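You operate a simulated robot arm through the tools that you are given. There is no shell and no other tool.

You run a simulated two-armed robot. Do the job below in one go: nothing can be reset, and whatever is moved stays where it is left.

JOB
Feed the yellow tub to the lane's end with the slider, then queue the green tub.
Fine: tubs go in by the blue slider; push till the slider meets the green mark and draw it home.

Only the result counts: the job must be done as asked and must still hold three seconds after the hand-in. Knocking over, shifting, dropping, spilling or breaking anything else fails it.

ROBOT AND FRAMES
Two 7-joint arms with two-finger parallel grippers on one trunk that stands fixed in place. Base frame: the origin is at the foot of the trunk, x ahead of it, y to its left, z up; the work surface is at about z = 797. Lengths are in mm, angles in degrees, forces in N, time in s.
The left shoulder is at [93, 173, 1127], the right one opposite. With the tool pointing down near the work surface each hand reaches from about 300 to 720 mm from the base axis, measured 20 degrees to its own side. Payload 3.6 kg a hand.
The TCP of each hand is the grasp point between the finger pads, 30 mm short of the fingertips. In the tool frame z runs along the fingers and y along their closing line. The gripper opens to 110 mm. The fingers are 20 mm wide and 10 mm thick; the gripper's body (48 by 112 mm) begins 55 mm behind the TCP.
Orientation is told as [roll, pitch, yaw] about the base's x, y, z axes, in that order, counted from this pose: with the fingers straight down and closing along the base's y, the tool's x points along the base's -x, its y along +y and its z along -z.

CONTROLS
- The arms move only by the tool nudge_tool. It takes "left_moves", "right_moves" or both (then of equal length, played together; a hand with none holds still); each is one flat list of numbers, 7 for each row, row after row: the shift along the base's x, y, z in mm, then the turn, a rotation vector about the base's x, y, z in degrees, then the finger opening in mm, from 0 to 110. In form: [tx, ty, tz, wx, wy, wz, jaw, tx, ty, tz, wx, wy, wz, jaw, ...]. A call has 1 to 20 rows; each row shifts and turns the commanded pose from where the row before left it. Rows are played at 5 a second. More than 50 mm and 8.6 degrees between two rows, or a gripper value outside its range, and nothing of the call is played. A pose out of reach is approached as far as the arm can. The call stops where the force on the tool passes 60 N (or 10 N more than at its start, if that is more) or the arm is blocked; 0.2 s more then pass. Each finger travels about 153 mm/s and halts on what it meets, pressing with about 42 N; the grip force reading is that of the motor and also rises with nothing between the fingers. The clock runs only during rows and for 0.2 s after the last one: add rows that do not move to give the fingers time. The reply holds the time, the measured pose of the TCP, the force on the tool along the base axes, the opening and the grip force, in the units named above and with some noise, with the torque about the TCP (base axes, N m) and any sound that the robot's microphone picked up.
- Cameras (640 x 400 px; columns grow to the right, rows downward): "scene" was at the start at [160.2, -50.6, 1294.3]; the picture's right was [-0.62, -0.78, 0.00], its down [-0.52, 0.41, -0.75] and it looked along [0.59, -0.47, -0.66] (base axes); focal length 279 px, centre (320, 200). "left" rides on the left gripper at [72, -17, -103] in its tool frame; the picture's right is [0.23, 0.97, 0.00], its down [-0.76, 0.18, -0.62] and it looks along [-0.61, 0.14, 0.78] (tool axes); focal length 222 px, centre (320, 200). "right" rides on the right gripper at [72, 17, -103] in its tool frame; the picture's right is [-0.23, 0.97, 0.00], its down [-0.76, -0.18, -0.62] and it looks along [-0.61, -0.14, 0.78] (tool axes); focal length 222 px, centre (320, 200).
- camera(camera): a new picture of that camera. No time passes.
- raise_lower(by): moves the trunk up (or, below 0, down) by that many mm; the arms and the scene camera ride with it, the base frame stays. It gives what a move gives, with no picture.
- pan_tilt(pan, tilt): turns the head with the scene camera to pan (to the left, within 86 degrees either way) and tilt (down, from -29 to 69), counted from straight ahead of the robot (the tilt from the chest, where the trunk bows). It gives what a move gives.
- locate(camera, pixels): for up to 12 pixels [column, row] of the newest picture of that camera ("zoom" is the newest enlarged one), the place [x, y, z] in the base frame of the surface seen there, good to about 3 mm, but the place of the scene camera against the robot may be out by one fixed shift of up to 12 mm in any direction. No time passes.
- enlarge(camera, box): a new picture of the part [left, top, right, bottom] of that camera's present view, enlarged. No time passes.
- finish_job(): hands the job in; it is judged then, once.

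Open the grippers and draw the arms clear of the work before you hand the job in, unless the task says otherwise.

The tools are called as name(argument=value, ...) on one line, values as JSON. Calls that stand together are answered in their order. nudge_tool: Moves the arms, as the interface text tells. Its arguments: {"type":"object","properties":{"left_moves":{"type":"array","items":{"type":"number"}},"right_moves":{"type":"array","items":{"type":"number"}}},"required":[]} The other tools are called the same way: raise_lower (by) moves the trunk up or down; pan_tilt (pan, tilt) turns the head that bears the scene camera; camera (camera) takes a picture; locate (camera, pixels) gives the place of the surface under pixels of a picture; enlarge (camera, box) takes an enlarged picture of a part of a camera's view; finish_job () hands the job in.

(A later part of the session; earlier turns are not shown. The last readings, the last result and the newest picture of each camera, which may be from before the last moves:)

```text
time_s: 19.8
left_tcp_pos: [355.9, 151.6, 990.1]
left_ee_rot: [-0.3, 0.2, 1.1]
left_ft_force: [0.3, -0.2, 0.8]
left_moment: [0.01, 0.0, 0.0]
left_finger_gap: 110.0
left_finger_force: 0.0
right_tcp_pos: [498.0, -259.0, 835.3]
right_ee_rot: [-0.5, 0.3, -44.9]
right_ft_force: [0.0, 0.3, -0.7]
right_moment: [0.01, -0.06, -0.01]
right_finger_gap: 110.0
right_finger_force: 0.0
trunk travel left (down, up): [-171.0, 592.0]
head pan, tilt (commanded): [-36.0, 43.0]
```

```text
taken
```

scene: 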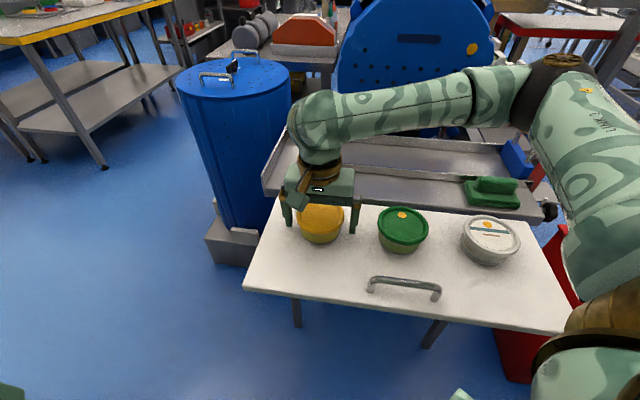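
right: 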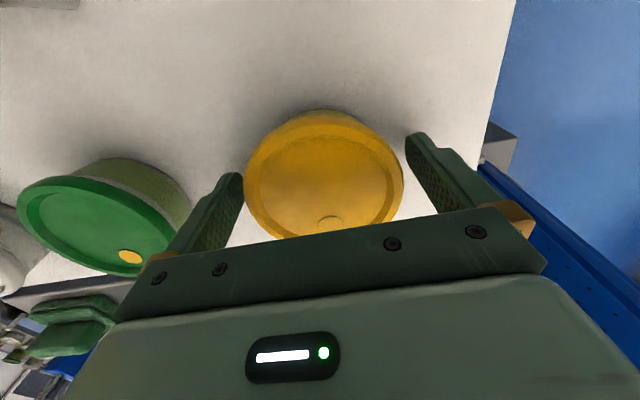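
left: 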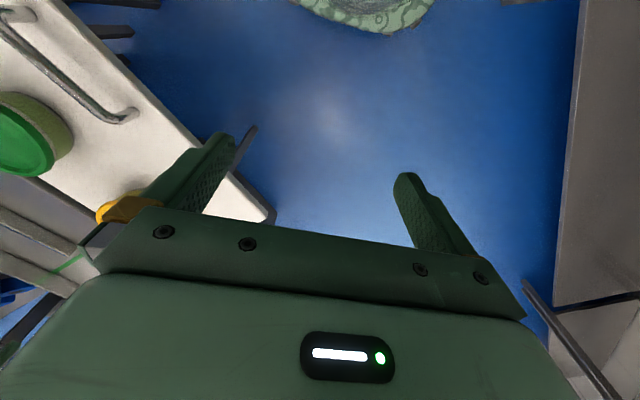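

The fingers straddle the yellow tub evenly (rim from 245 to 403 between pads at 240 and 408). I close the jaws onto it.

nudge_tool(right_moves=[0, 0, 0, 0, 0, 0, 95, 0, 0, 0, 0, 0, 0, 84, 0, 0, 0, 0, 0, 0, 78, 0, 0, 0, 0, 0, 0, 78, 0, 0, 0, 0, 0, 0, 78])

camera(camera="right")

```text
time_s: 21.0
left_tcp_pos: [355.1, 150.7, 990.5]
left_ee_rot: [-0.3, 0.2, 1.0]
left_ft_force: [0.5, 0.0, -0.1]
left_moment: [0.01, 0.06, -0.02]
left_finger_gap: 109.8
left_finger_force: 0.1
right_tcp_pos: [497.9, -258.4, 836.1]
right_ee_rot: [-0.6, 0.4, -44.9]
right_ft_force: [-0.3, -0.3, -0.6]
right_moment: [-0.04, 0.01, 0.0]
right_finger_gap: 89.4
right_finger_force: 41.8
trunk travel left (down, up): [-171.0, 592.0]
head pan, tilt (commanded): [-36.0, 43.0]
```

```text
taken
```

right: 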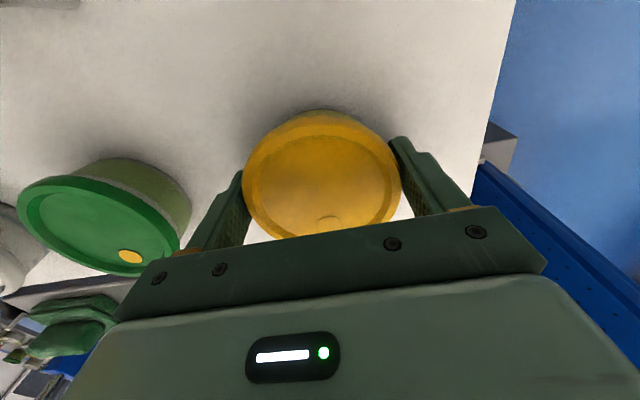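

The jaws stopped at 89.4 mm with 41.8 N: the tub is held. I lift it 60 mm and check that it hangs level.

nudge_tool(right_moves=[0, 0, 10, 0, 0, 0, 78, 0, 0, 25, 0, 0, 0, 78, 0, 0, 30, 0, 0, 0, 78, 0, 0, 0, 0, 0, 0, 78])

camera(camera="right")

camera(camera="scene")

```text
time_s: 22.0
left_tcp_pos: [355.2, 151.1, 990.3]
left_ee_rot: [-0.2, 0.2, 1.1]
left_ft_force: [-0.4, -0.5, -0.1]
left_moment: [-0.01, 0.0, -0.02]
left_finger_gap: 109.8
left_finger_force: 0.1
right_tcp_pos: [497.3, -256.3, 900.7]
right_ee_rot: [-0.6, 0.4, -44.9]
right_ft_force: [0.0, -0.4, -2.1]
right_moment: [0.02, -0.01, -0.02]
right_finger_gap: 88.9
right_finger_force: 42.2
trunk travel left (down, up): [-171.0, 592.0]
head pan, tilt (commanded): [-36.0, 43.0]
```

```text
taken
```

right: 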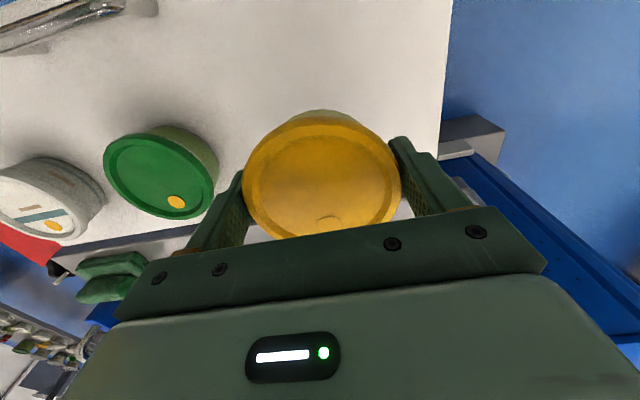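

```text
taken
```

scene: 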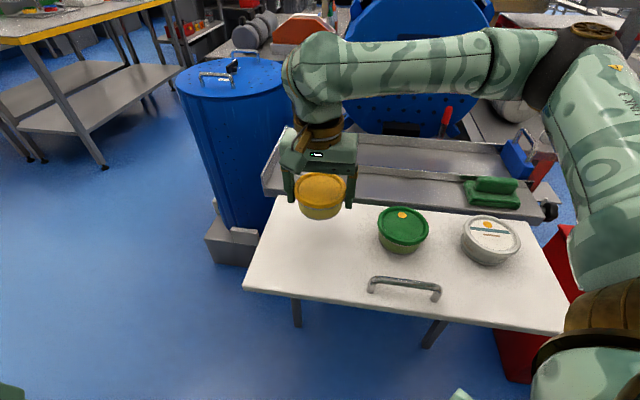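

The tub hangs level with about 2 N of load. I carry it at z≈960 above everything to over the lane in front of the slider, about (447,-681).

nudge_tool(right_moves=[-5, -40, 20, 0, 0, 0, 78, -5, -42.5, 20, 0, 0, 0, 78, -5, -42.5, 20, 0, 0, 0, 78, -5, -42.5, 0, 0, 0, 0, 78, -5, -42.5, 0, 0, 0, 0, 78, -5, -42.5, 0, 0, 0, 0, 78, -5, -42.5, 0, 0, 0, 0, 78, -5, -43, 0, 0, 0, 0, 78, -5, -43, 0, 0, 0, 0, 78, -5, -43, 0, 0, 0, 0, 78, 0, 0, 0, 0, 0, 0, 78])

camera(camera="right")

camera(camera="scene")

```text
time_s: 24.4
left_tcp_pos: [356.5, 151.5, 990.1]
left_ee_rot: [-0.3, 0.2, 1.0]
left_ft_force: [0.5, 0.0, 0.3]
left_moment: [-0.04, 0.0, 0.0]
left_finger_gap: 109.7
left_finger_force: 0.2
right_tcp_pos: [445.6, -680.5, 960.0]
right_ee_rot: [-0.6, 0.4, -44.9]
right_ft_force: [0.3, -0.1, -3.0]
right_moment: [0.0, -0.02, 0.02]
right_finger_gap: 89.1
right_finger_force: 42.1
trunk travel left (down, up): [-171.0, 592.0]
head pan, tilt (commanded): [-36.0, 43.0]
```

```text
taken
```

right: 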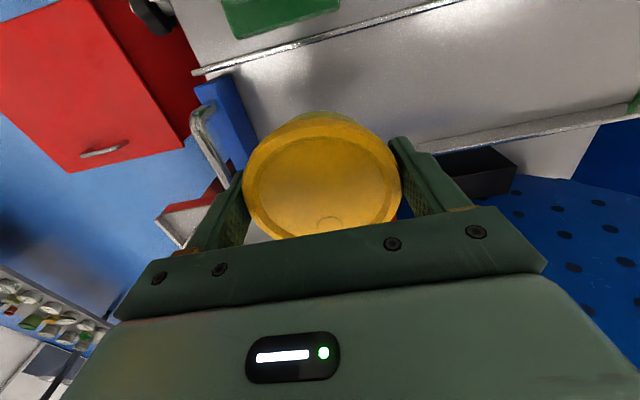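

```text
taken
```

scene: 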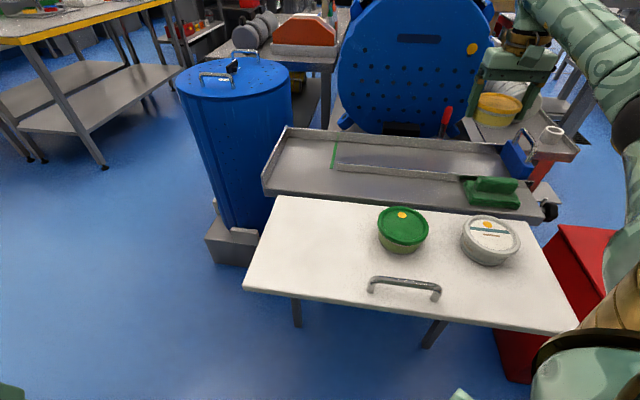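

The tub is over the lane, with the slider handle left of the fingers at (200,130). I lower first to z≈880 (tub bottom still above the rails) and check the alignment.

nudge_tool(right_moves=[0.5, -0.5, -30, 0, 0, 0, 78, 0, 0, -30, 0, 0, 0, 78, 0, 0, -20, 0, 0, 0, 78, 0, 0, 0, 0, 0, 0, 78])

camera(camera="right")

enlarge(camera="scene", box=[430, 70, 590, 220])

```text
time_s: 25.4
left_tcp_pos: [357.4, 152.2, 990.8]
left_ee_rot: [-0.2, 0.2, 1.1]
left_ft_force: [0.7, 0.2, -0.9]
left_moment: [-0.04, -0.05, -0.01]
left_finger_gap: 110.3
left_finger_force: 0.0
right_tcp_pos: [450.1, -681.8, 880.1]
right_ee_rot: [-0.6, 0.5, -44.8]
right_ft_force: [0.0, 0.3, -1.4]
right_moment: [0.01, 0.01, -0.01]
right_finger_gap: 89.3
right_finger_force: 41.9
trunk travel left (down, up): [-171.0, 592.0]
head pan, tilt (commanded): [-36.0, 43.0]
```

```text
taken
```

right: 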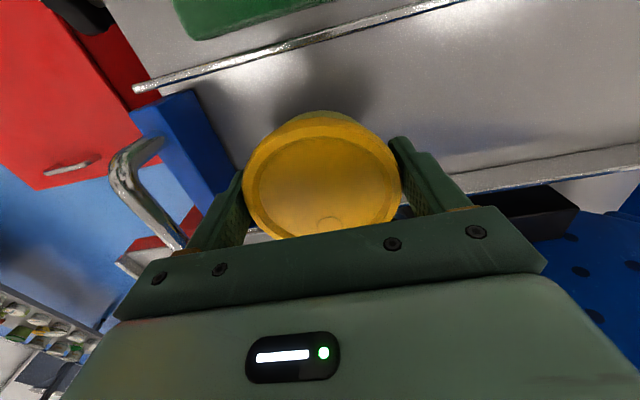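

```text
2.67 times, centred on (510, 145) of scene
```

zoom: 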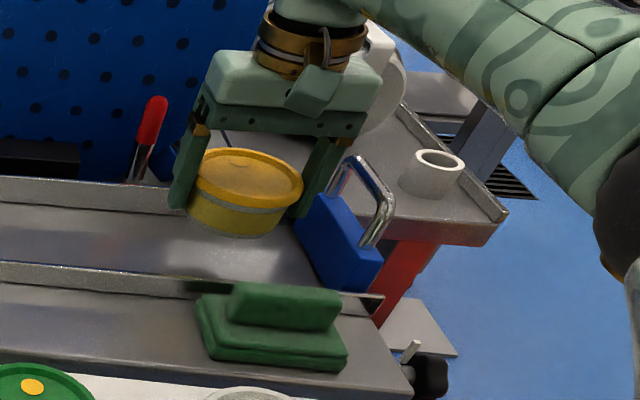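

TCP is at (450,-682) which is lane coordinate s≈-168, t≈799.5, central between rails (728 and 865). I lower gently to TCP z≈839 where the tub should touch the floor.

nudge_tool(right_moves=[-1, 1, -20, 0, 0, 0, 78, 0, 0, -12, 0, 0, 0, 78, 0, 0, -5, 0, 0, 0, 78, 0, 0, -3, 0, 0, 0, 78, 0, 0, 0, 0, 0, 0, 78])

enlarge(camera="scene", box=[430, 70, 590, 220])

camera(camera="right")

```text
time_s: 26.6
left_tcp_pos: [356.0, 150.1, 990.8]
left_ee_rot: [-0.3, 0.2, 1.1]
left_ft_force: [-0.9, -0.5, 0.5]
left_moment: [-0.03, 0.01, 0.02]
left_finger_gap: 109.8
left_finger_force: 0.1
right_tcp_pos: [447.6, -681.1, 840.1]
right_ee_rot: [-0.7, 0.6, -45.0]
right_ft_force: [-0.6, -0.8, -1.8]
right_moment: [0.01, 0.05, 0.01]
right_finger_gap: 88.7
right_finger_force: 42.1
trunk travel left (down, up): [-171.0, 592.0]
head pan, tilt (commanded): [-36.0, 43.0]
```

```text
2.67 times, centred on (510, 145) of scene
```

zoom: 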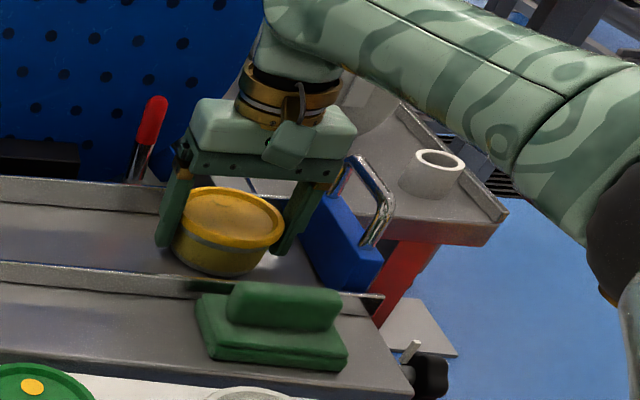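

```text
taken
```

right: 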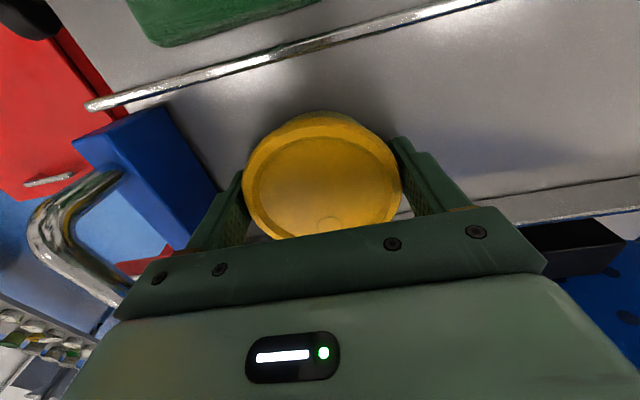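

Tool force is still the tub's weight, so it isn't down yet. I lower in 1 mm rows until the force changes.

nudge_tool(right_moves=[0, 0, -1, 0, 0, 0, 78, 0, 0, -1, 0, 0, 0, 78, 0, 0, 0, 0, 0, 0, 78])

```text
time_s: 27.4
left_tcp_pos: [356.6, 151.2, 990.1]
left_ee_rot: [-0.3, 0.2, 1.1]
left_ft_force: [0.3, -0.2, -0.3]
left_moment: [-0.02, -0.01, 0.02]
left_finger_gap: 110.0
left_finger_force: 0.0
right_tcp_pos: [446.7, -681.3, 838.8]
right_ee_rot: [-0.6, 0.4, -44.9]
right_ft_force: [0.0, -1.0, -0.5]
right_moment: [-0.01, 0.08, 0.02]
right_finger_gap: 89.0
right_finger_force: 42.1
trunk travel left (down, up): [-171.0, 592.0]
head pan, tilt (commanded): [-36.0, 43.0]
```

The vertical force dropped from about -2 to -0.5 N, so the tub is touching; one more small step to confirm.

nudge_tool(right_moves=[0, 0, -0.8, 0, 0, 0, 78, 0, 0, 0, 0, 0, 0, 78])

```text
time_s: 28.0
left_tcp_pos: [355.9, 151.8, 990.7]
left_ee_rot: [-0.4, 0.2, 1.2]
left_ft_force: [-1.1, -0.2, 0.1]
left_moment: [-0.01, 0.02, 0.03]
left_finger_gap: 110.0
left_finger_force: 0.0
right_tcp_pos: [446.6, -682.0, 838.6]
right_ee_rot: [-0.5, 0.4, -44.9]
right_ft_force: [-0.4, 1.4, 3.7]
right_moment: [0.04, 0.19, 0.0]
right_finger_gap: 88.8
right_finger_force: 41.7
trunk travel left (down, up): [-171.0, 592.0]
head pan, tilt (commanded): [-36.0, 43.0]
```

The force is now +3.7 N, so the tub stands on the lane floor. I open the jaws gently to 110 and then rise.

nudge_tool(right_moves=[0, 0, 0, 0, 0, 0, 93, 0, 0, 0, 0, 0, 0, 100, 0, 0, 0, 0, 0, 0, 110, 0, 0, 0, 0, 0, 0, 110, 0, 0, 15, 0, 0, 0, 110, 0, 0, 30, 0, 0, 0, 110, 0, 0, 40, 0, 0, 0, 110, 0, 0, 40, 0, 0, 0, 110])

camera(camera="right")

enlarge(camera="scene", box=[430, 70, 590, 220])

```text
time_s: 29.8
left_tcp_pos: [354.8, 152.3, 991.4]
left_ee_rot: [-0.4, 0.3, 1.1]
left_ft_force: [0.0, 0.0, 0.5]
left_moment: [-0.02, -0.01, 0.02]
left_finger_gap: 110.2
left_finger_force: 0.1
right_tcp_pos: [447.4, -680.7, 963.2]
right_ee_rot: [-0.6, 0.4, -44.9]
right_ft_force: [-0.2, -0.1, -0.3]
right_moment: [-0.02, -0.03, -0.02]
right_finger_gap: 109.9
right_finger_force: 0.1
trunk travel left (down, up): [-171.0, 592.0]
head pan, tilt (commanded): [-36.0, 43.0]
```

```text
taken
```

right: 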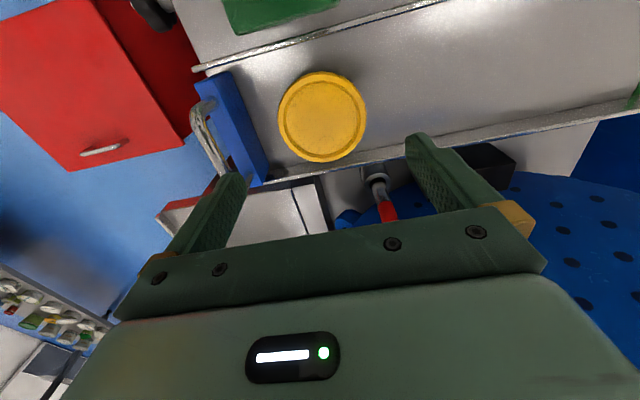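

```text
2.67 times, centred on (510, 145) of scene
```

zoom: 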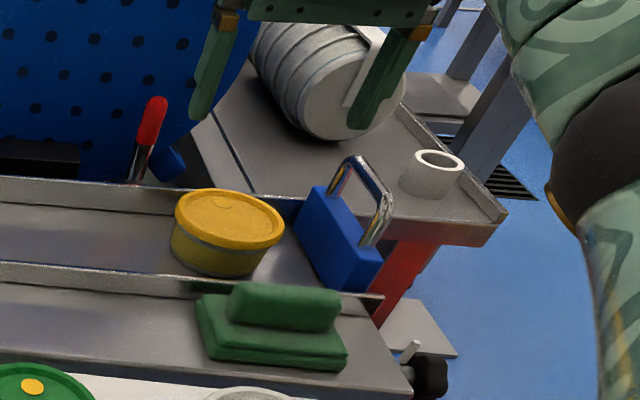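

The yellow tub stands in the lane in front of the slider. I measure the handle bar, seen at (195–225, 100–175) in the right picture, and the slider block and tub.

enlarge(camera="right", box=[160, 50, 300, 200])

locate(camera="right", pixels=[[197, 115], [203, 130], [208, 145], [216, 160], [226, 80], [240, 115], [262, 165], [323, 117], [284, 117], [363, 117], [323, 77], [323, 158]])

```text
2.67 times, centred on (230, 125) of right
```

zoom: 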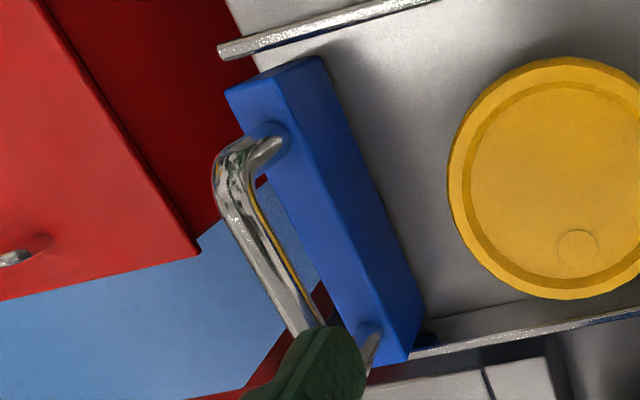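

```text
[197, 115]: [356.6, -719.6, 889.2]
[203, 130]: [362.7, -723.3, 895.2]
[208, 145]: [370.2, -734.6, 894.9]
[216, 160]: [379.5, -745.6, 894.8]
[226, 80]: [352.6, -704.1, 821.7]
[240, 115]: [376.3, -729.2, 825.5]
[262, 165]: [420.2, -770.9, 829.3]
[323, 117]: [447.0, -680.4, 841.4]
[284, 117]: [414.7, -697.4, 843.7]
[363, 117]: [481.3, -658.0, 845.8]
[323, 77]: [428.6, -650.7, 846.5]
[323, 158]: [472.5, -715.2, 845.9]
```

The bar centre is at about s≈-262, t≈796, i.e. (381.5,-746), z≈890. I move above it, narrowing the jaws to 50 mm so they stay clear of the tub, and check before descending.

nudge_tool(right_moves=[-22, -22, 0, 0, 0, 0, 80, -22, -22, 0, 0, 0, 0, 60, -22, -21.5, 0, 0, 0, 0, 50, 0, 0, 0, 0, 0, 0, 50])

camera(camera="right")

enlarge(camera="scene", box=[430, 70, 590, 220])

```text
time_s: 30.8
left_tcp_pos: [356.6, 151.8, 991.1]
left_ee_rot: [-0.3, 0.2, 1.2]
left_ft_force: [0.0, 0.3, 0.6]
left_moment: [-0.01, 0.02, 0.03]
left_finger_gap: 109.8
left_finger_force: 0.1
right_tcp_pos: [381.5, -746.8, 962.9]
right_ee_rot: [-0.5, 0.3, -44.9]
right_ft_force: [0.6, -0.3, -0.7]
right_moment: [0.01, -0.02, -0.01]
right_finger_gap: 50.1
right_finger_force: 0.2
trunk travel left (down, up): [-171.0, 592.0]
head pan, tilt (commanded): [-36.0, 43.0]
```

```text
taken
```

right: 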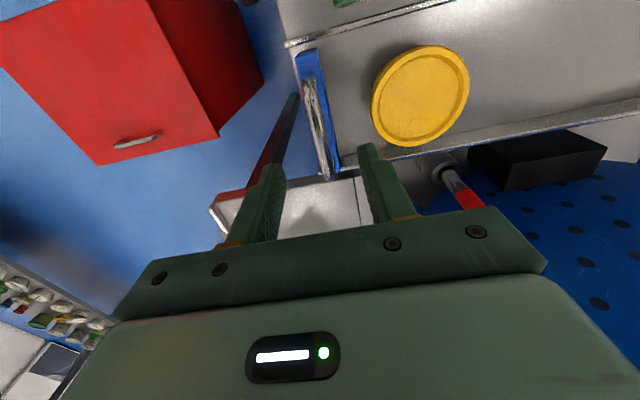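

```text
2.67 times, centred on (510, 145) of scene
```

zoom: 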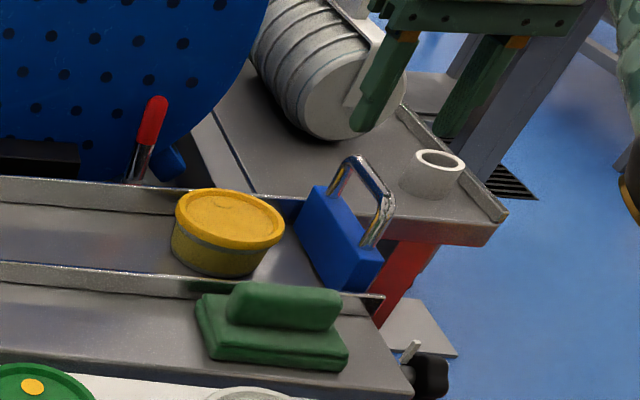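

The bar runs from (308,85) to (325,178) and passes near the TCP's ground point at (320,139). I measure it once more from here.

enlarge(camera="right", box=[260, 40, 400, 200])

locate(camera="right", pixels=[[311, 100], [315, 115], [318, 130], [321, 145], [324, 160], [305, 60], [318, 60], [335, 140], [340, 165], [307, 85], [327, 175], [312, 115]])

```text
2.50 times, centred on (330, 120) of right
```

zoom: 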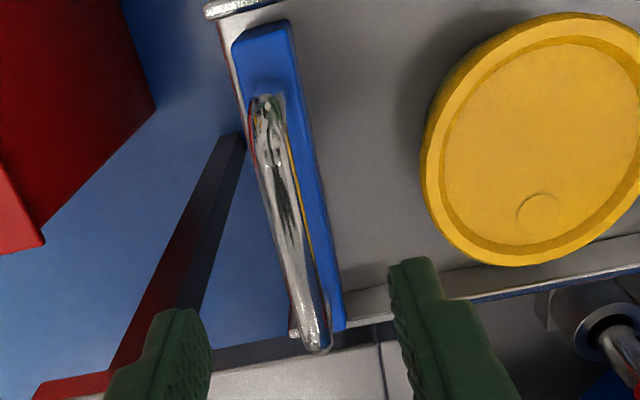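

```text
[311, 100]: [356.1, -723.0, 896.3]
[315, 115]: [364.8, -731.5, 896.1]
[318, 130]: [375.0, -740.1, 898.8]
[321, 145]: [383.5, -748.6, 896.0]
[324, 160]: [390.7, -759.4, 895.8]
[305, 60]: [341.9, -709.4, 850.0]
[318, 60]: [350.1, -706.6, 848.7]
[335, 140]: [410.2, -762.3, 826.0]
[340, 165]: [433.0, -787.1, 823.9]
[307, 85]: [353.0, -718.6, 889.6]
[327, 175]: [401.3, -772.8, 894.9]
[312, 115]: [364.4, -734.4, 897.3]
```

The bar is at s≈-263.5, t from 757 to 833, top z≈897; the TCP is at s≈-262.5, t≈796.5. I descend 72 mm around the bar.

nudge_tool(right_moves=[-0.5, -0.5, -25, 0, 0, 0, 50, 0, 0, -25, 0, 0, 0, 50, 0, 0, -15, 0, 0, 0, 50, 0, 0, -7, 0, 0, 0, 50, 0, 0, 0, 0, 0, 0, 50])

camera(camera="right")

enlarge(camera="scene", box=[430, 70, 590, 220])

```text
time_s: 32.0
left_tcp_pos: [356.0, 151.6, 991.5]
left_ee_rot: [-0.3, 0.2, 1.1]
left_ft_force: [-0.8, -0.5, -0.2]
left_moment: [-0.02, -0.01, 0.01]
left_finger_gap: 109.9
left_finger_force: 0.1
right_tcp_pos: [380.4, -747.4, 889.7]
right_ee_rot: [-0.6, 0.5, -44.9]
right_ft_force: [0.3, -0.3, -0.2]
right_moment: [0.01, 0.01, -0.03]
right_finger_gap: 50.1
right_finger_force: 0.1
trunk travel left (down, up): [-171.0, 592.0]
head pan, tilt (commanded): [-36.0, 43.0]
```

```text
taken
```

right: 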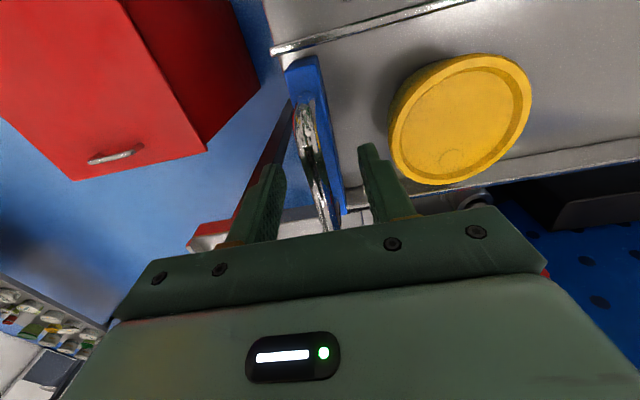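

```text
2.67 times, centred on (510, 145) of scene
```

zoom: 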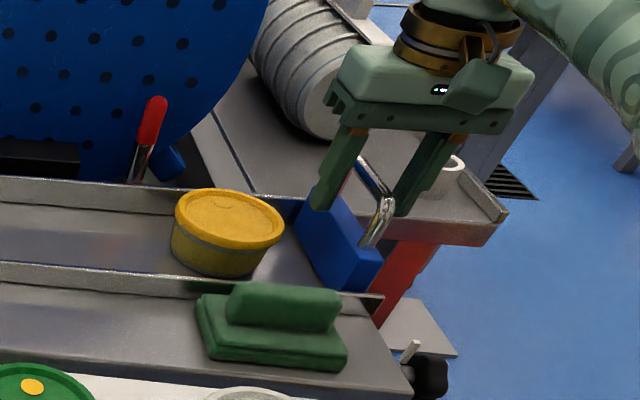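

The fingers are on both sides of the handle bar. I close them on it.

nudge_tool(right_moves=[0, 0, 0, 0, 0, 0, 30, 0, 0, 0, 0, 0, 0, 15, 0, 0, 0, 0, 0, 0, 4, 0, 0, 0, 0, 0, 0, 4, 0, 0, 0, 0, 0, 0, 4])

enlarge(camera="scene", box=[430, 70, 590, 220])

```text
time_s: 33.2
left_tcp_pos: [356.3, 151.6, 991.2]
left_ee_rot: [-0.2, 0.2, 1.0]
left_ft_force: [0.3, -0.6, 0.6]
left_moment: [0.02, 0.07, 0.0]
left_finger_gap: 110.0
left_finger_force: 0.0
right_tcp_pos: [379.8, -747.9, 890.0]
right_ee_rot: [-0.5, 0.4, -44.9]
right_ft_force: [0.4, 2.6, -1.9]
right_moment: [-0.1, -0.1, -0.08]
right_finger_gap: 11.6
right_finger_force: 45.3
trunk travel left (down, up): [-171.0, 592.0]
head pan, tilt (commanded): [-36.0, 43.0]
```

```text
2.67 times, centred on (510, 145) of scene
```

zoom: 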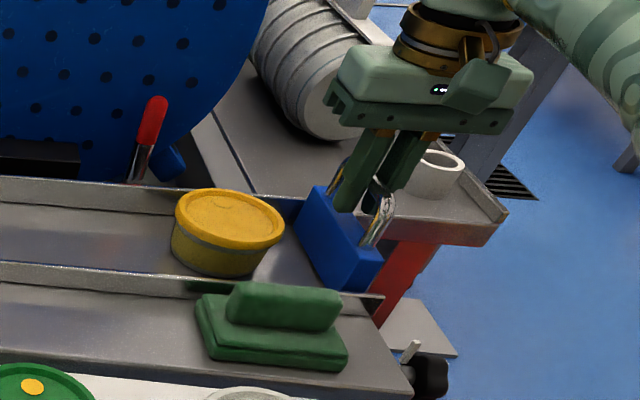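

The bar is held (11.6 mm, 45 N), home TCP ≈ (379.8,-747.9). I push gently along the lane, first 60 mm, to see the forces.

nudge_tool(right_moves=[5.6, 5.7, 0, 0, 0, 0, 4, 7, 7.1, 0, 0, 0, 0, 4, 7, 7.1, 0, 0, 0, 0, 4, 7, 7.1, 0, 0, 0, 0, 4, 7, 7.1, 0, 0, 0, 0, 4, 7, 7.1, 0, 0, 0, 0, 4, 0, 0, 0, 0, 0, 0, 4])

enlarge(camera="scene", box=[400, 70, 590, 220])

camera(camera="right")

```text
time_s: 34.8
left_tcp_pos: [355.9, 152.1, 990.9]
left_ee_rot: [-0.4, 0.2, 1.1]
left_ft_force: [-0.6, -0.3, 0.4]
left_moment: [0.02, 0.0, 0.01]
left_finger_gap: 109.9
left_finger_force: 0.1
right_tcp_pos: [421.1, -705.9, 890.4]
right_ee_rot: [-0.5, 0.5, -45.0]
right_ft_force: [-8.0, 6.6, -6.6]
right_moment: [0.37, 0.35, -0.14]
right_finger_gap: 11.8
right_finger_force: 44.9
trunk travel left (down, up): [-171.0, 592.0]
head pan, tilt (commanded): [-36.0, 43.0]
```

```text
2.67 times, centred on (495, 145) of scene
```

zoom: 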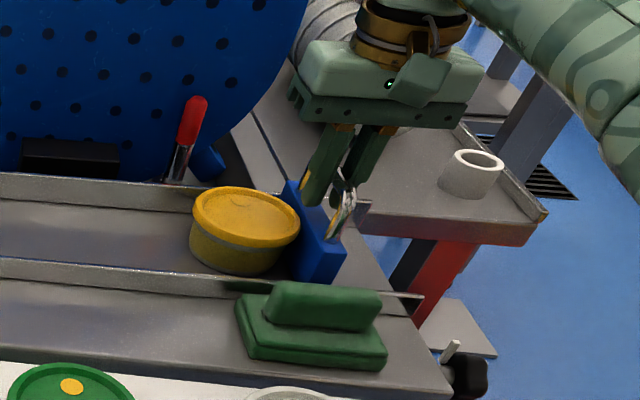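

```text
taken
```

right: 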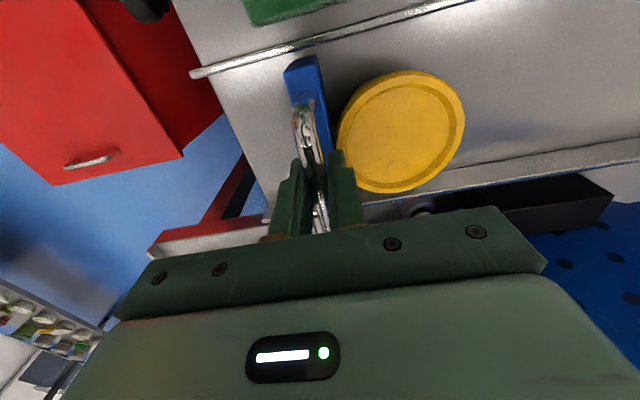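

The slider moves with the hand and the tub is against it; there's about 10 N sideways (toward -v), so the lane runs slightly more toward +y than my path. I continue 75 mm along 46.5° and re-read.

nudge_tool(right_moves=[8.3, 8.7, 0, 0, 0, 0, 4, 8.6, 9.1, 0, 0, 0, 0, 4, 8.6, 9.1, 0, 0, 0, 0, 4, 8.6, 9.1, 0, 0, 0, 0, 4, 8.6, 9.1, 0, 0, 0, 0, 4, 8.6, 9.1, 0, 0, 0, 0, 4, 0, 0, 0, 0, 0, 0, 4])

camera(camera="right")

enlarge(camera="scene", box=[400, 70, 590, 220])

```text
time_s: 36.4
left_tcp_pos: [356.5, 149.4, 990.2]
left_ee_rot: [-0.4, 0.3, 1.1]
left_ft_force: [-0.4, -0.8, 0.2]
left_moment: [-0.02, -0.01, -0.01]
left_finger_gap: 110.1
left_finger_force: 0.1
right_tcp_pos: [475.4, -651.8, 890.3]
right_ee_rot: [-0.5, 0.4, -45.0]
right_ft_force: [20.3, -22.6, 13.2]
right_moment: [-0.31, -0.33, -0.06]
right_finger_gap: 11.4
right_finger_force: 45.0
trunk travel left (down, up): [-171.0, 592.0]
head pan, tilt (commanded): [-36.0, 43.0]
```

```text
taken
```

right: 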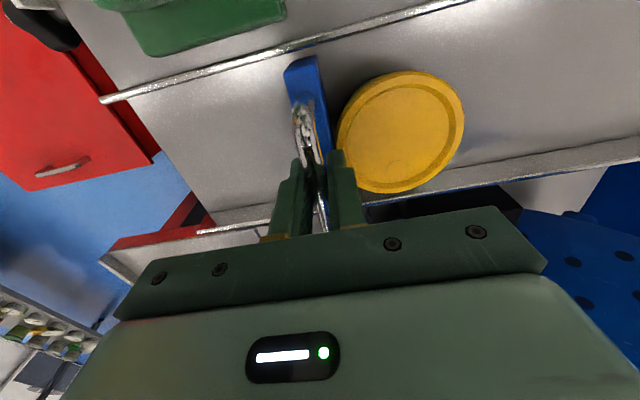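

```text
2.67 times, centred on (495, 145) of scene
```

zoom: 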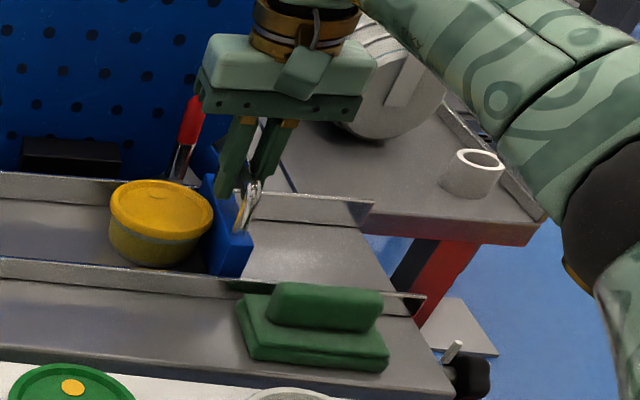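

The sideways force swung to +30 N (toward +v), which puts the true lane angle near 45.6° with stiffness ≈33 N/mm. I correct by about 0.9 mm and go on 90 mm along 45.6°.

nudge_tool(right_moves=[0.65, -0.63, 0, 0, 0, 0, 4, 9.1, 9.3, 0, 0, 0, 0, 4, 9.1, 9.3, 0, 0, 0, 0, 4, 9.1, 9.3, 0, 0, 0, 0, 4, 9.1, 9.3, 0, 0, 0, 0, 4, 9.1, 9.3, 0, 0, 0, 0, 4, 9.1, 9.3, 0, 0, 0, 0, 4, 9.1, 9.3, 0, 0, 0, 0, 4, 0, 0, 0, 0, 0, 0, 4])

camera(camera="right")

camera(camera="scene")

```text
time_s: 38.4
left_tcp_pos: [357.6, 150.0, 991.1]
left_ee_rot: [-0.3, 0.4, 1.1]
left_ft_force: [1.0, 0.1, -0.1]
left_moment: [-0.04, 0.01, -0.02]
left_finger_gap: 110.2
left_finger_force: 0.1
right_tcp_pos: [537.0, -588.1, 888.7]
right_ee_rot: [-0.5, 0.5, -44.9]
right_ft_force: [19.5, -22.4, 14.1]
right_moment: [-0.28, -0.29, -0.08]
right_finger_gap: 11.7
right_finger_force: 45.4
trunk travel left (down, up): [-171.0, 592.0]
head pan, tilt (commanded): [-36.0, 43.0]
```

```text
taken
```

right: 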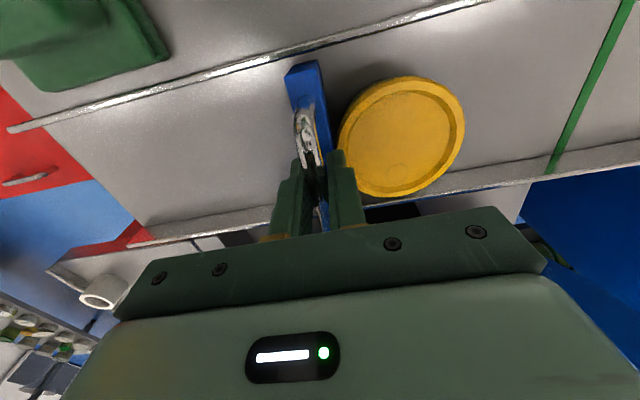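

```text
taken
```

scene: 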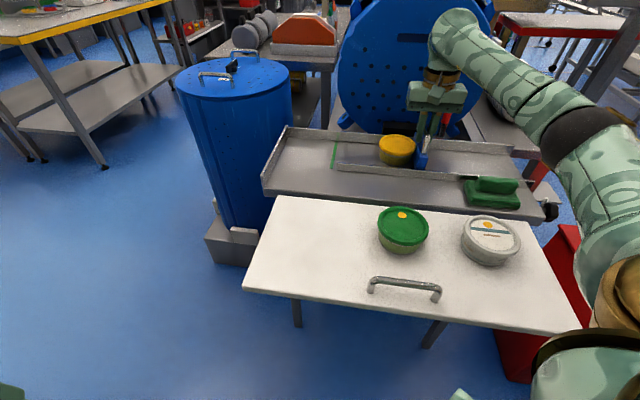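

Still about +29 N sideways, so I shift 1.3 mm toward +v and continue about 78 mm along 45.2°. The tub stays squarely against the slider at (402,135).

nudge_tool(right_moves=[0.9, -0.9, 0, 0, 0, 0, 4, 9.16, 9.22, 0, 0, 0, 0, 4, 9.16, 9.22, 0, 0, 0, 0, 4, 9.16, 9.22, 0, 0, 0, 0, 4, 9.16, 9.22, 0, 0, 0, 0, 4, 9.16, 9.22, 0, 0, 0, 0, 4, 9.16, 9.22, 0, 0, 0, 0, 4, 0, 0, 0, 0, 0, 0, 4])

camera(camera="right")

camera(camera="scene")

```text
time_s: 40.2
left_tcp_pos: [356.0, 151.8, 990.2]
left_ee_rot: [-0.3, 0.1, 1.1]
left_ft_force: [-0.2, 0.7, 0.2]
left_moment: [0.05, -0.02, 0.03]
left_finger_gap: 110.0
left_finger_force: 0.0
right_tcp_pos: [593.2, -531.1, 889.8]
right_ee_rot: [-0.5, 0.6, -44.8]
right_ft_force: [-15.7, 13.8, -18.7]
right_moment: [0.28, 0.16, -0.18]
right_finger_gap: 11.4
right_finger_force: 45.4
trunk travel left (down, up): [-171.0, 592.0]
head pan, tilt (commanded): [-36.0, 43.0]
```

```text
taken
```

right: 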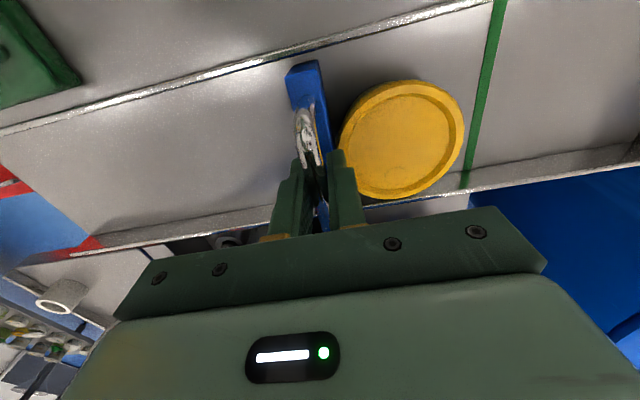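

```text
taken
```

scene: 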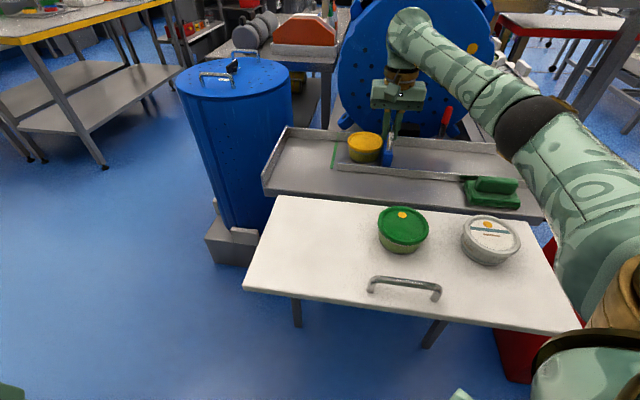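

Sideways force is now about -21 N, so I take back 0.6 mm and move 70 mm along 45.4°; the mark at (480,110) is coming near.

nudge_tool(right_moves=[-0.45, 0.45, 0, 0, 0, 0, 4, 8.2, 8.3, 0, 0, 0, 0, 4, 8.2, 8.3, 0, 0, 0, 0, 4, 8.2, 8.3, 0, 0, 0, 0, 4, 8.2, 8.3, 0, 0, 0, 0, 4, 8.2, 8.3, 0, 0, 0, 0, 4, 8.2, 8.3, 0, 0, 0, 0, 4, 0, 0, 0, 0, 0, 0, 4])

camera(camera="right")

camera(camera="scene")

```text
time_s: 42.0
left_tcp_pos: [356.8, 151.7, 990.6]
left_ee_rot: [-0.3, 0.3, 1.0]
left_ft_force: [-0.6, 0.3, -0.4]
left_moment: [-0.02, -0.02, 0.0]
left_finger_gap: 110.1
left_finger_force: 0.1
right_tcp_pos: [642.2, -483.0, 889.7]
right_ee_rot: [-0.6, 0.7, -44.9]
right_ft_force: [-13.4, 12.2, -26.5]
right_moment: [-0.24, -0.27, -0.12]
right_finger_gap: 11.8
right_finger_force: 45.1
trunk travel left (down, up): [-171.0, 592.0]
head pan, tilt (commanded): [-36.0, 43.0]
```

```text
taken
```

right: 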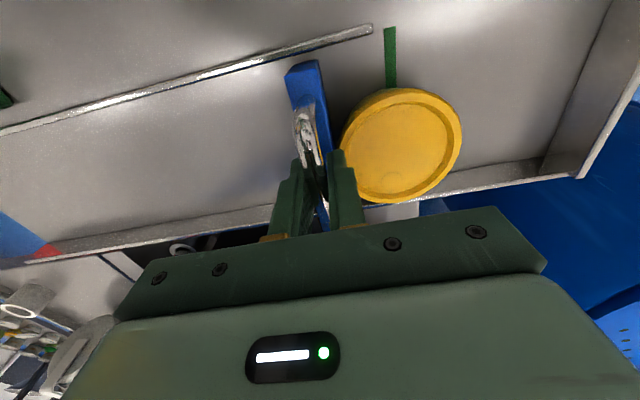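

```text
taken
```

scene: 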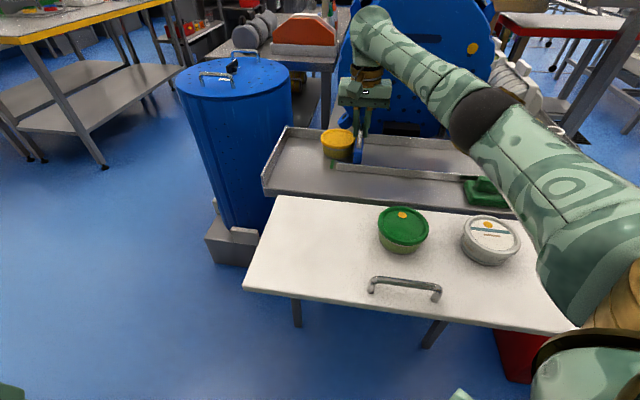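

The travel is about 373 mm now. I measure the distance between the slider's front face near (325,80) and the green mark near (390,55).

enlarge(camera="right", box=[260, 10, 460, 150])

locate(camera="right", pixels=[[387, 35], [393, 35], [389, 60], [396, 60], [387, 80], [322, 68], [324, 80], [320, 62], [327, 95], [332, 110], [370, 28], [355, 33]])

```text
2.86 times, centred on (360, 80) of right
```

zoom: 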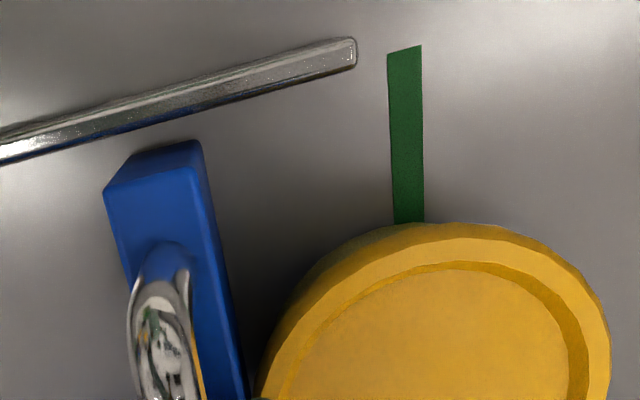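

```text
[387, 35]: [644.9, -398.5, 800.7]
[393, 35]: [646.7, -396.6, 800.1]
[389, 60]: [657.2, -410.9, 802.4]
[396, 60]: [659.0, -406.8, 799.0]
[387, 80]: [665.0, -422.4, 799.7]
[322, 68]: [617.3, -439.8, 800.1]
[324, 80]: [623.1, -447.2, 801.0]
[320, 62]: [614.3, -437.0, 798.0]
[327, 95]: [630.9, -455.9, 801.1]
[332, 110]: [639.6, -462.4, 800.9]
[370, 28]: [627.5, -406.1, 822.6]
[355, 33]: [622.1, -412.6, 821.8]
```

Slider front is at s≈119, mark spans s≈168.5–174, so about 52 mm remain. I relieve the sideways and vertical load slightly and push on 40 mm.

nudge_tool(right_moves=[-0.4, 0.4, -0.7, 0, 0, 0, 4, 7, 7.1, 0, 0, 0, 0, 4, 7, 7.1, 0, 0, 0, 0, 4, 7, 7.1, 0, 0, 0, 0, 4, 7, 7.1, 0, 0, 0, 0, 4, 0, 0, 0, 0, 0, 0, 4])

camera(camera="right")

camera(camera="scene")

```text
time_s: 43.4
left_tcp_pos: [356.1, 151.3, 990.3]
left_ee_rot: [-0.3, 0.2, 1.0]
left_ft_force: [0.6, -0.7, -0.6]
left_moment: [-0.03, 0.01, -0.02]
left_finger_gap: 110.0
left_finger_force: 0.0
right_tcp_pos: [671.0, -455.2, 888.6]
right_ee_rot: [-0.6, 0.5, -44.8]
right_ft_force: [-2.9, 1.5, -10.8]
right_moment: [0.13, 0.12, -0.1]
right_finger_gap: 11.5
right_finger_force: 45.0
trunk travel left (down, up): [-171.0, 592.0]
head pan, tilt (commanded): [-36.0, 43.0]
```

```text
taken
```

right: 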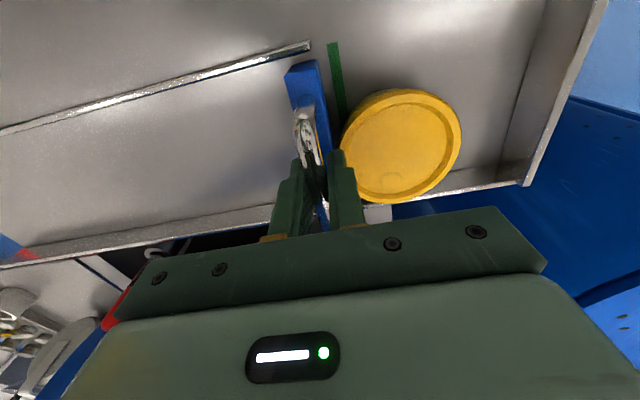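

```text
taken
```

scene: 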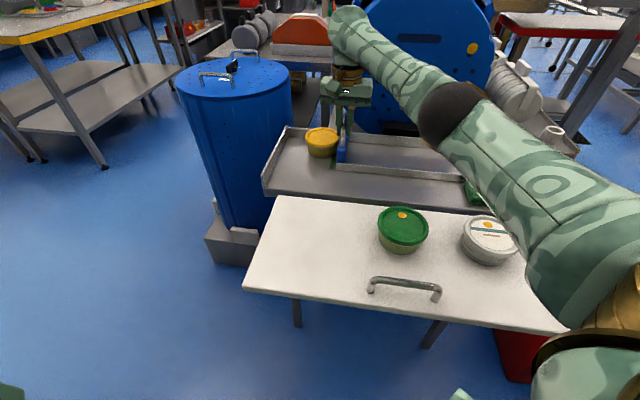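

The slider front is now close to the mark. I enlarge that area and measure the remaining gap.

enlarge(camera="right", box=[270, 20, 410, 120])

locate(camera="zoom", pixels=[[245, 220], [250, 250], [262, 300], [275, 150], [300, 150], [290, 250], [315, 250], [285, 200], [310, 200], [255, 270], [240, 200], [295, 300]])

```text
4.00 times, centred on (340, 70) of right
```

zoom: 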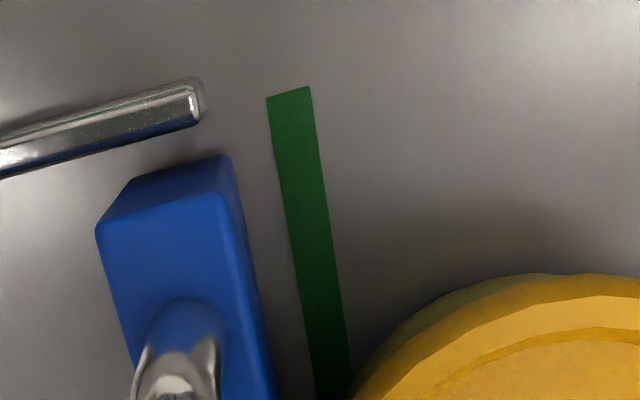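

```text
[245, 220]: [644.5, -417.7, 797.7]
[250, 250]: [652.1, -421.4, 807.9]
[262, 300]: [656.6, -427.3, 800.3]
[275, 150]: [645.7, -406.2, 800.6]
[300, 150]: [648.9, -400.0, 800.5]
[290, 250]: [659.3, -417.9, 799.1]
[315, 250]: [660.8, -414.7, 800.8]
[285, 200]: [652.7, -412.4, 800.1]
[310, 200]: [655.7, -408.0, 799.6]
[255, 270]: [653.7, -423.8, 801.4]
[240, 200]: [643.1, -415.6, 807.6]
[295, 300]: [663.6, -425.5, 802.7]
```

The gap from slider front to the mark's near edge is about 7–8 mm (41 zoom px against a 35 px ≈ 6 mm wide mark). I push 10 mm more so the front face stands on the mark.

nudge_tool(right_moves=[3.5, 3.55, 0, 0, 0, 0, 4, 3.5, 3.55, 0, 0, 0, 0, 4, 0, 0, 0, 0, 0, 0, 4, 0, 0, 0, 0, 0, 0, 4])

enlarge(camera="right", box=[270, 20, 410, 120])

camera(camera="right")

enlarge(camera="scene", box=[250, 60, 410, 220])

```text
time_s: 44.4
left_tcp_pos: [355.6, 150.4, 989.6]
left_ee_rot: [-0.3, 0.2, 1.0]
left_ft_force: [0.7, 0.3, 0.3]
left_moment: [0.03, 0.02, 0.01]
left_finger_gap: 110.2
left_finger_force: 0.1
right_tcp_pos: [675.0, -449.3, 888.9]
right_ee_rot: [-0.6, 0.4, -44.8]
right_ft_force: [-5.4, -2.1, -9.6]
right_moment: [-0.34, -0.27, -0.08]
right_finger_gap: 11.1
right_finger_force: 45.2
trunk travel left (down, up): [-171.0, 592.0]
head pan, tilt (commanded): [-36.0, 43.0]
```

```text
4.00 times, centred on (340, 70) of right
```

zoom: 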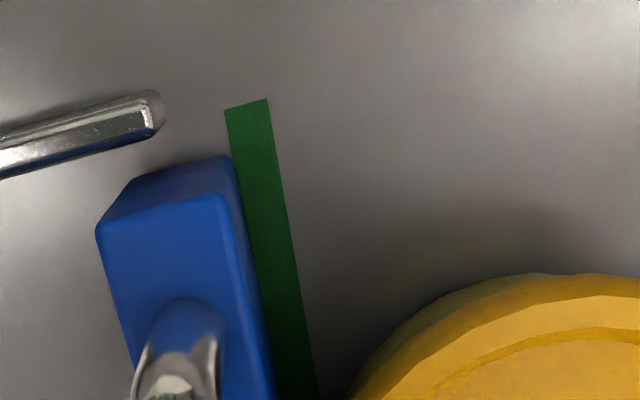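

```text
taken
```

right: 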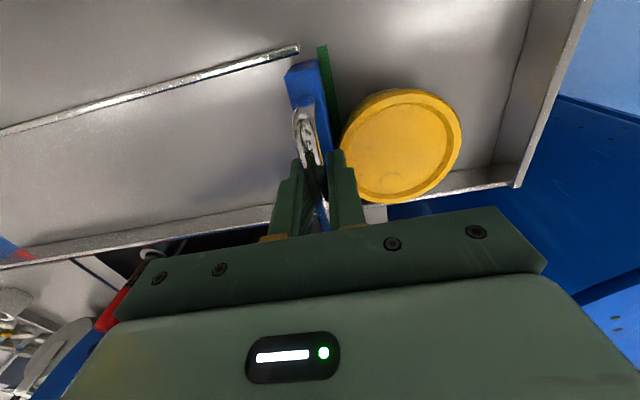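

```text
2.50 times, centred on (330, 140) of scene
```

zoom: 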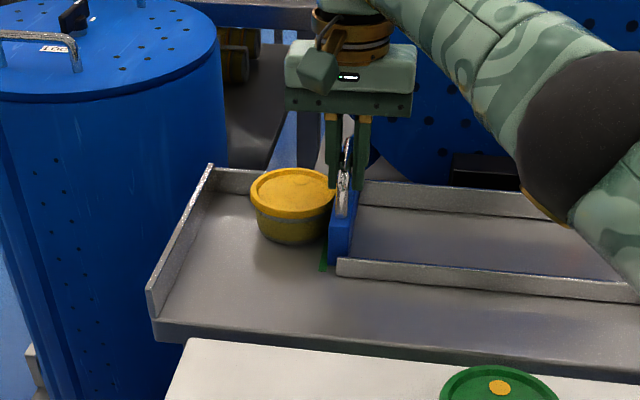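

The slider's front edge now just touches the mark's near edge (mark fully visible to its right). I go 3 mm further so that the front face lies on the middle of the mark.

nudge_tool(right_moves=[2.2, 2.2, 0, 0, 0, 0, 4, 0, 0, 0, 0, 0, 0, 4, 0, 0, 0, 0, 0, 0, 4])

enlarge(camera="right", box=[270, 20, 410, 120])

enlarge(camera="scene", box=[280, 100, 380, 180])

```text
time_s: 45.2
left_tcp_pos: [353.9, 149.2, 991.8]
left_ee_rot: [-0.2, 0.2, 1.1]
left_ft_force: [0.1, 0.2, -0.3]
left_moment: [0.0, 0.0, -0.01]
left_finger_gap: 109.9
left_finger_force: 0.0
right_tcp_pos: [675.7, -448.9, 889.3]
right_ee_rot: [-0.7, 0.4, -45.0]
right_ft_force: [-19.7, -19.2, -5.4]
right_moment: [0.31, 0.37, -0.03]
right_finger_gap: 11.4
right_finger_force: 44.7
trunk travel left (down, up): [-171.0, 592.0]
head pan, tilt (commanded): [-36.0, 43.0]
```

```text
4.00 times, centred on (340, 70) of right
```

zoom: 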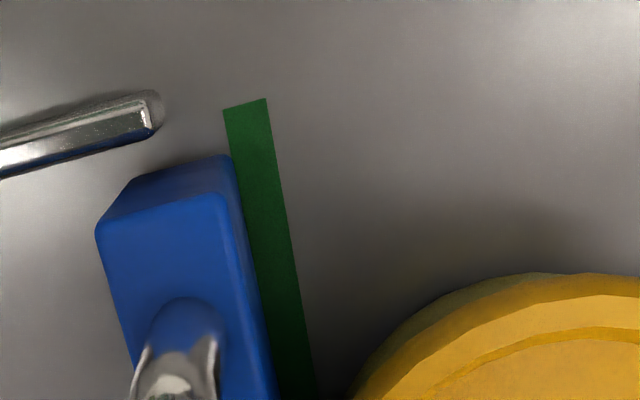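

```text
5.00 times, centred on (330, 140) of scene
```

zoom: 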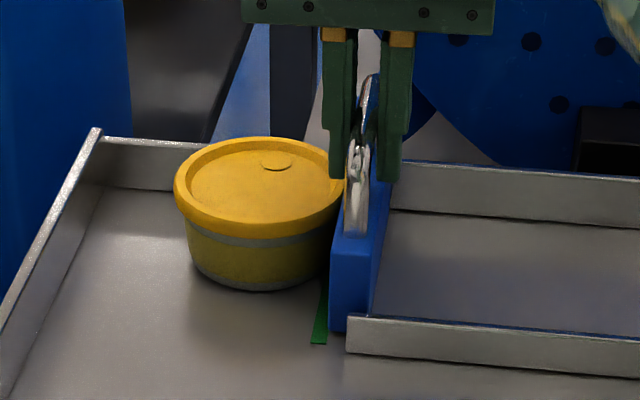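

The slider hardly moved and the hand felt 27 N against it: it has reached its stop exactly at the green mark, with the yellow tub just past it. Now I draw it home along the lane, starting slowly.

nudge_tool(right_moves=[-2.2, -2.2, 0, 0, 0, 0, 4, -4.2, -4.3, 0, 0, 0, 0, 4, -7, -7.1, 0, 0, 0, 0, 4, -10.5, -10.65, 0, 0, 0, 0, 4, -10.5, -10.65, 0, 0, 0, 0, 4, -10.5, -10.65, 0, 0, 0, 0, 4, -10.5, -10.65, 0, 0, 0, 0, 4, -10.5, -10.65, 0, 0, 0, 0, 4, -10.5, -10.65, 0, 0, 0, 0, 4, -10.5, -10.65, 0, 0, 0, 0, 4, 0, 0, 0, 0, 0, 0, 4])

camera(camera="right")

camera(camera="scene")

```text
time_s: 47.6
left_tcp_pos: [356.5, 150.6, 990.3]
left_ee_rot: [-0.3, 0.3, 1.1]
left_ft_force: [0.0, 0.5, 0.1]
left_moment: [0.03, 0.0, -0.02]
left_finger_gap: 110.2
left_finger_force: 0.1
right_tcp_pos: [591.7, -533.7, 888.5]
right_ee_rot: [-0.6, 0.5, -44.9]
right_ft_force: [9.0, -8.6, 3.4]
right_moment: [-0.08, -0.06, -0.04]
right_finger_gap: 11.5
right_finger_force: 45.1
trunk travel left (down, up): [-171.0, 592.0]
head pan, tilt (commanded): [-36.0, 43.0]
```

```text
taken
```

right: 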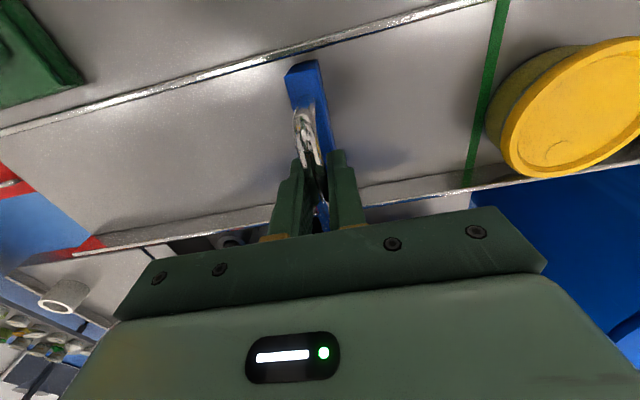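

```text
taken
```

scene: 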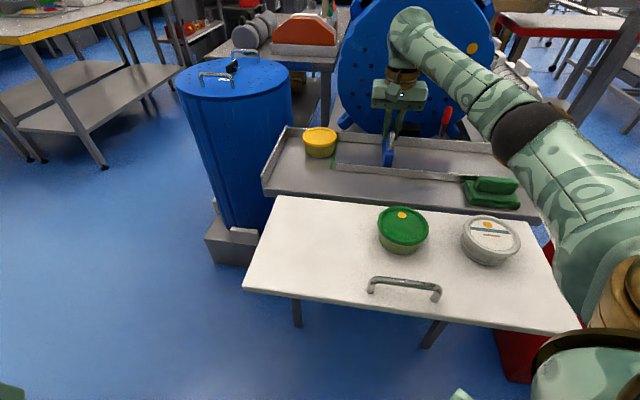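

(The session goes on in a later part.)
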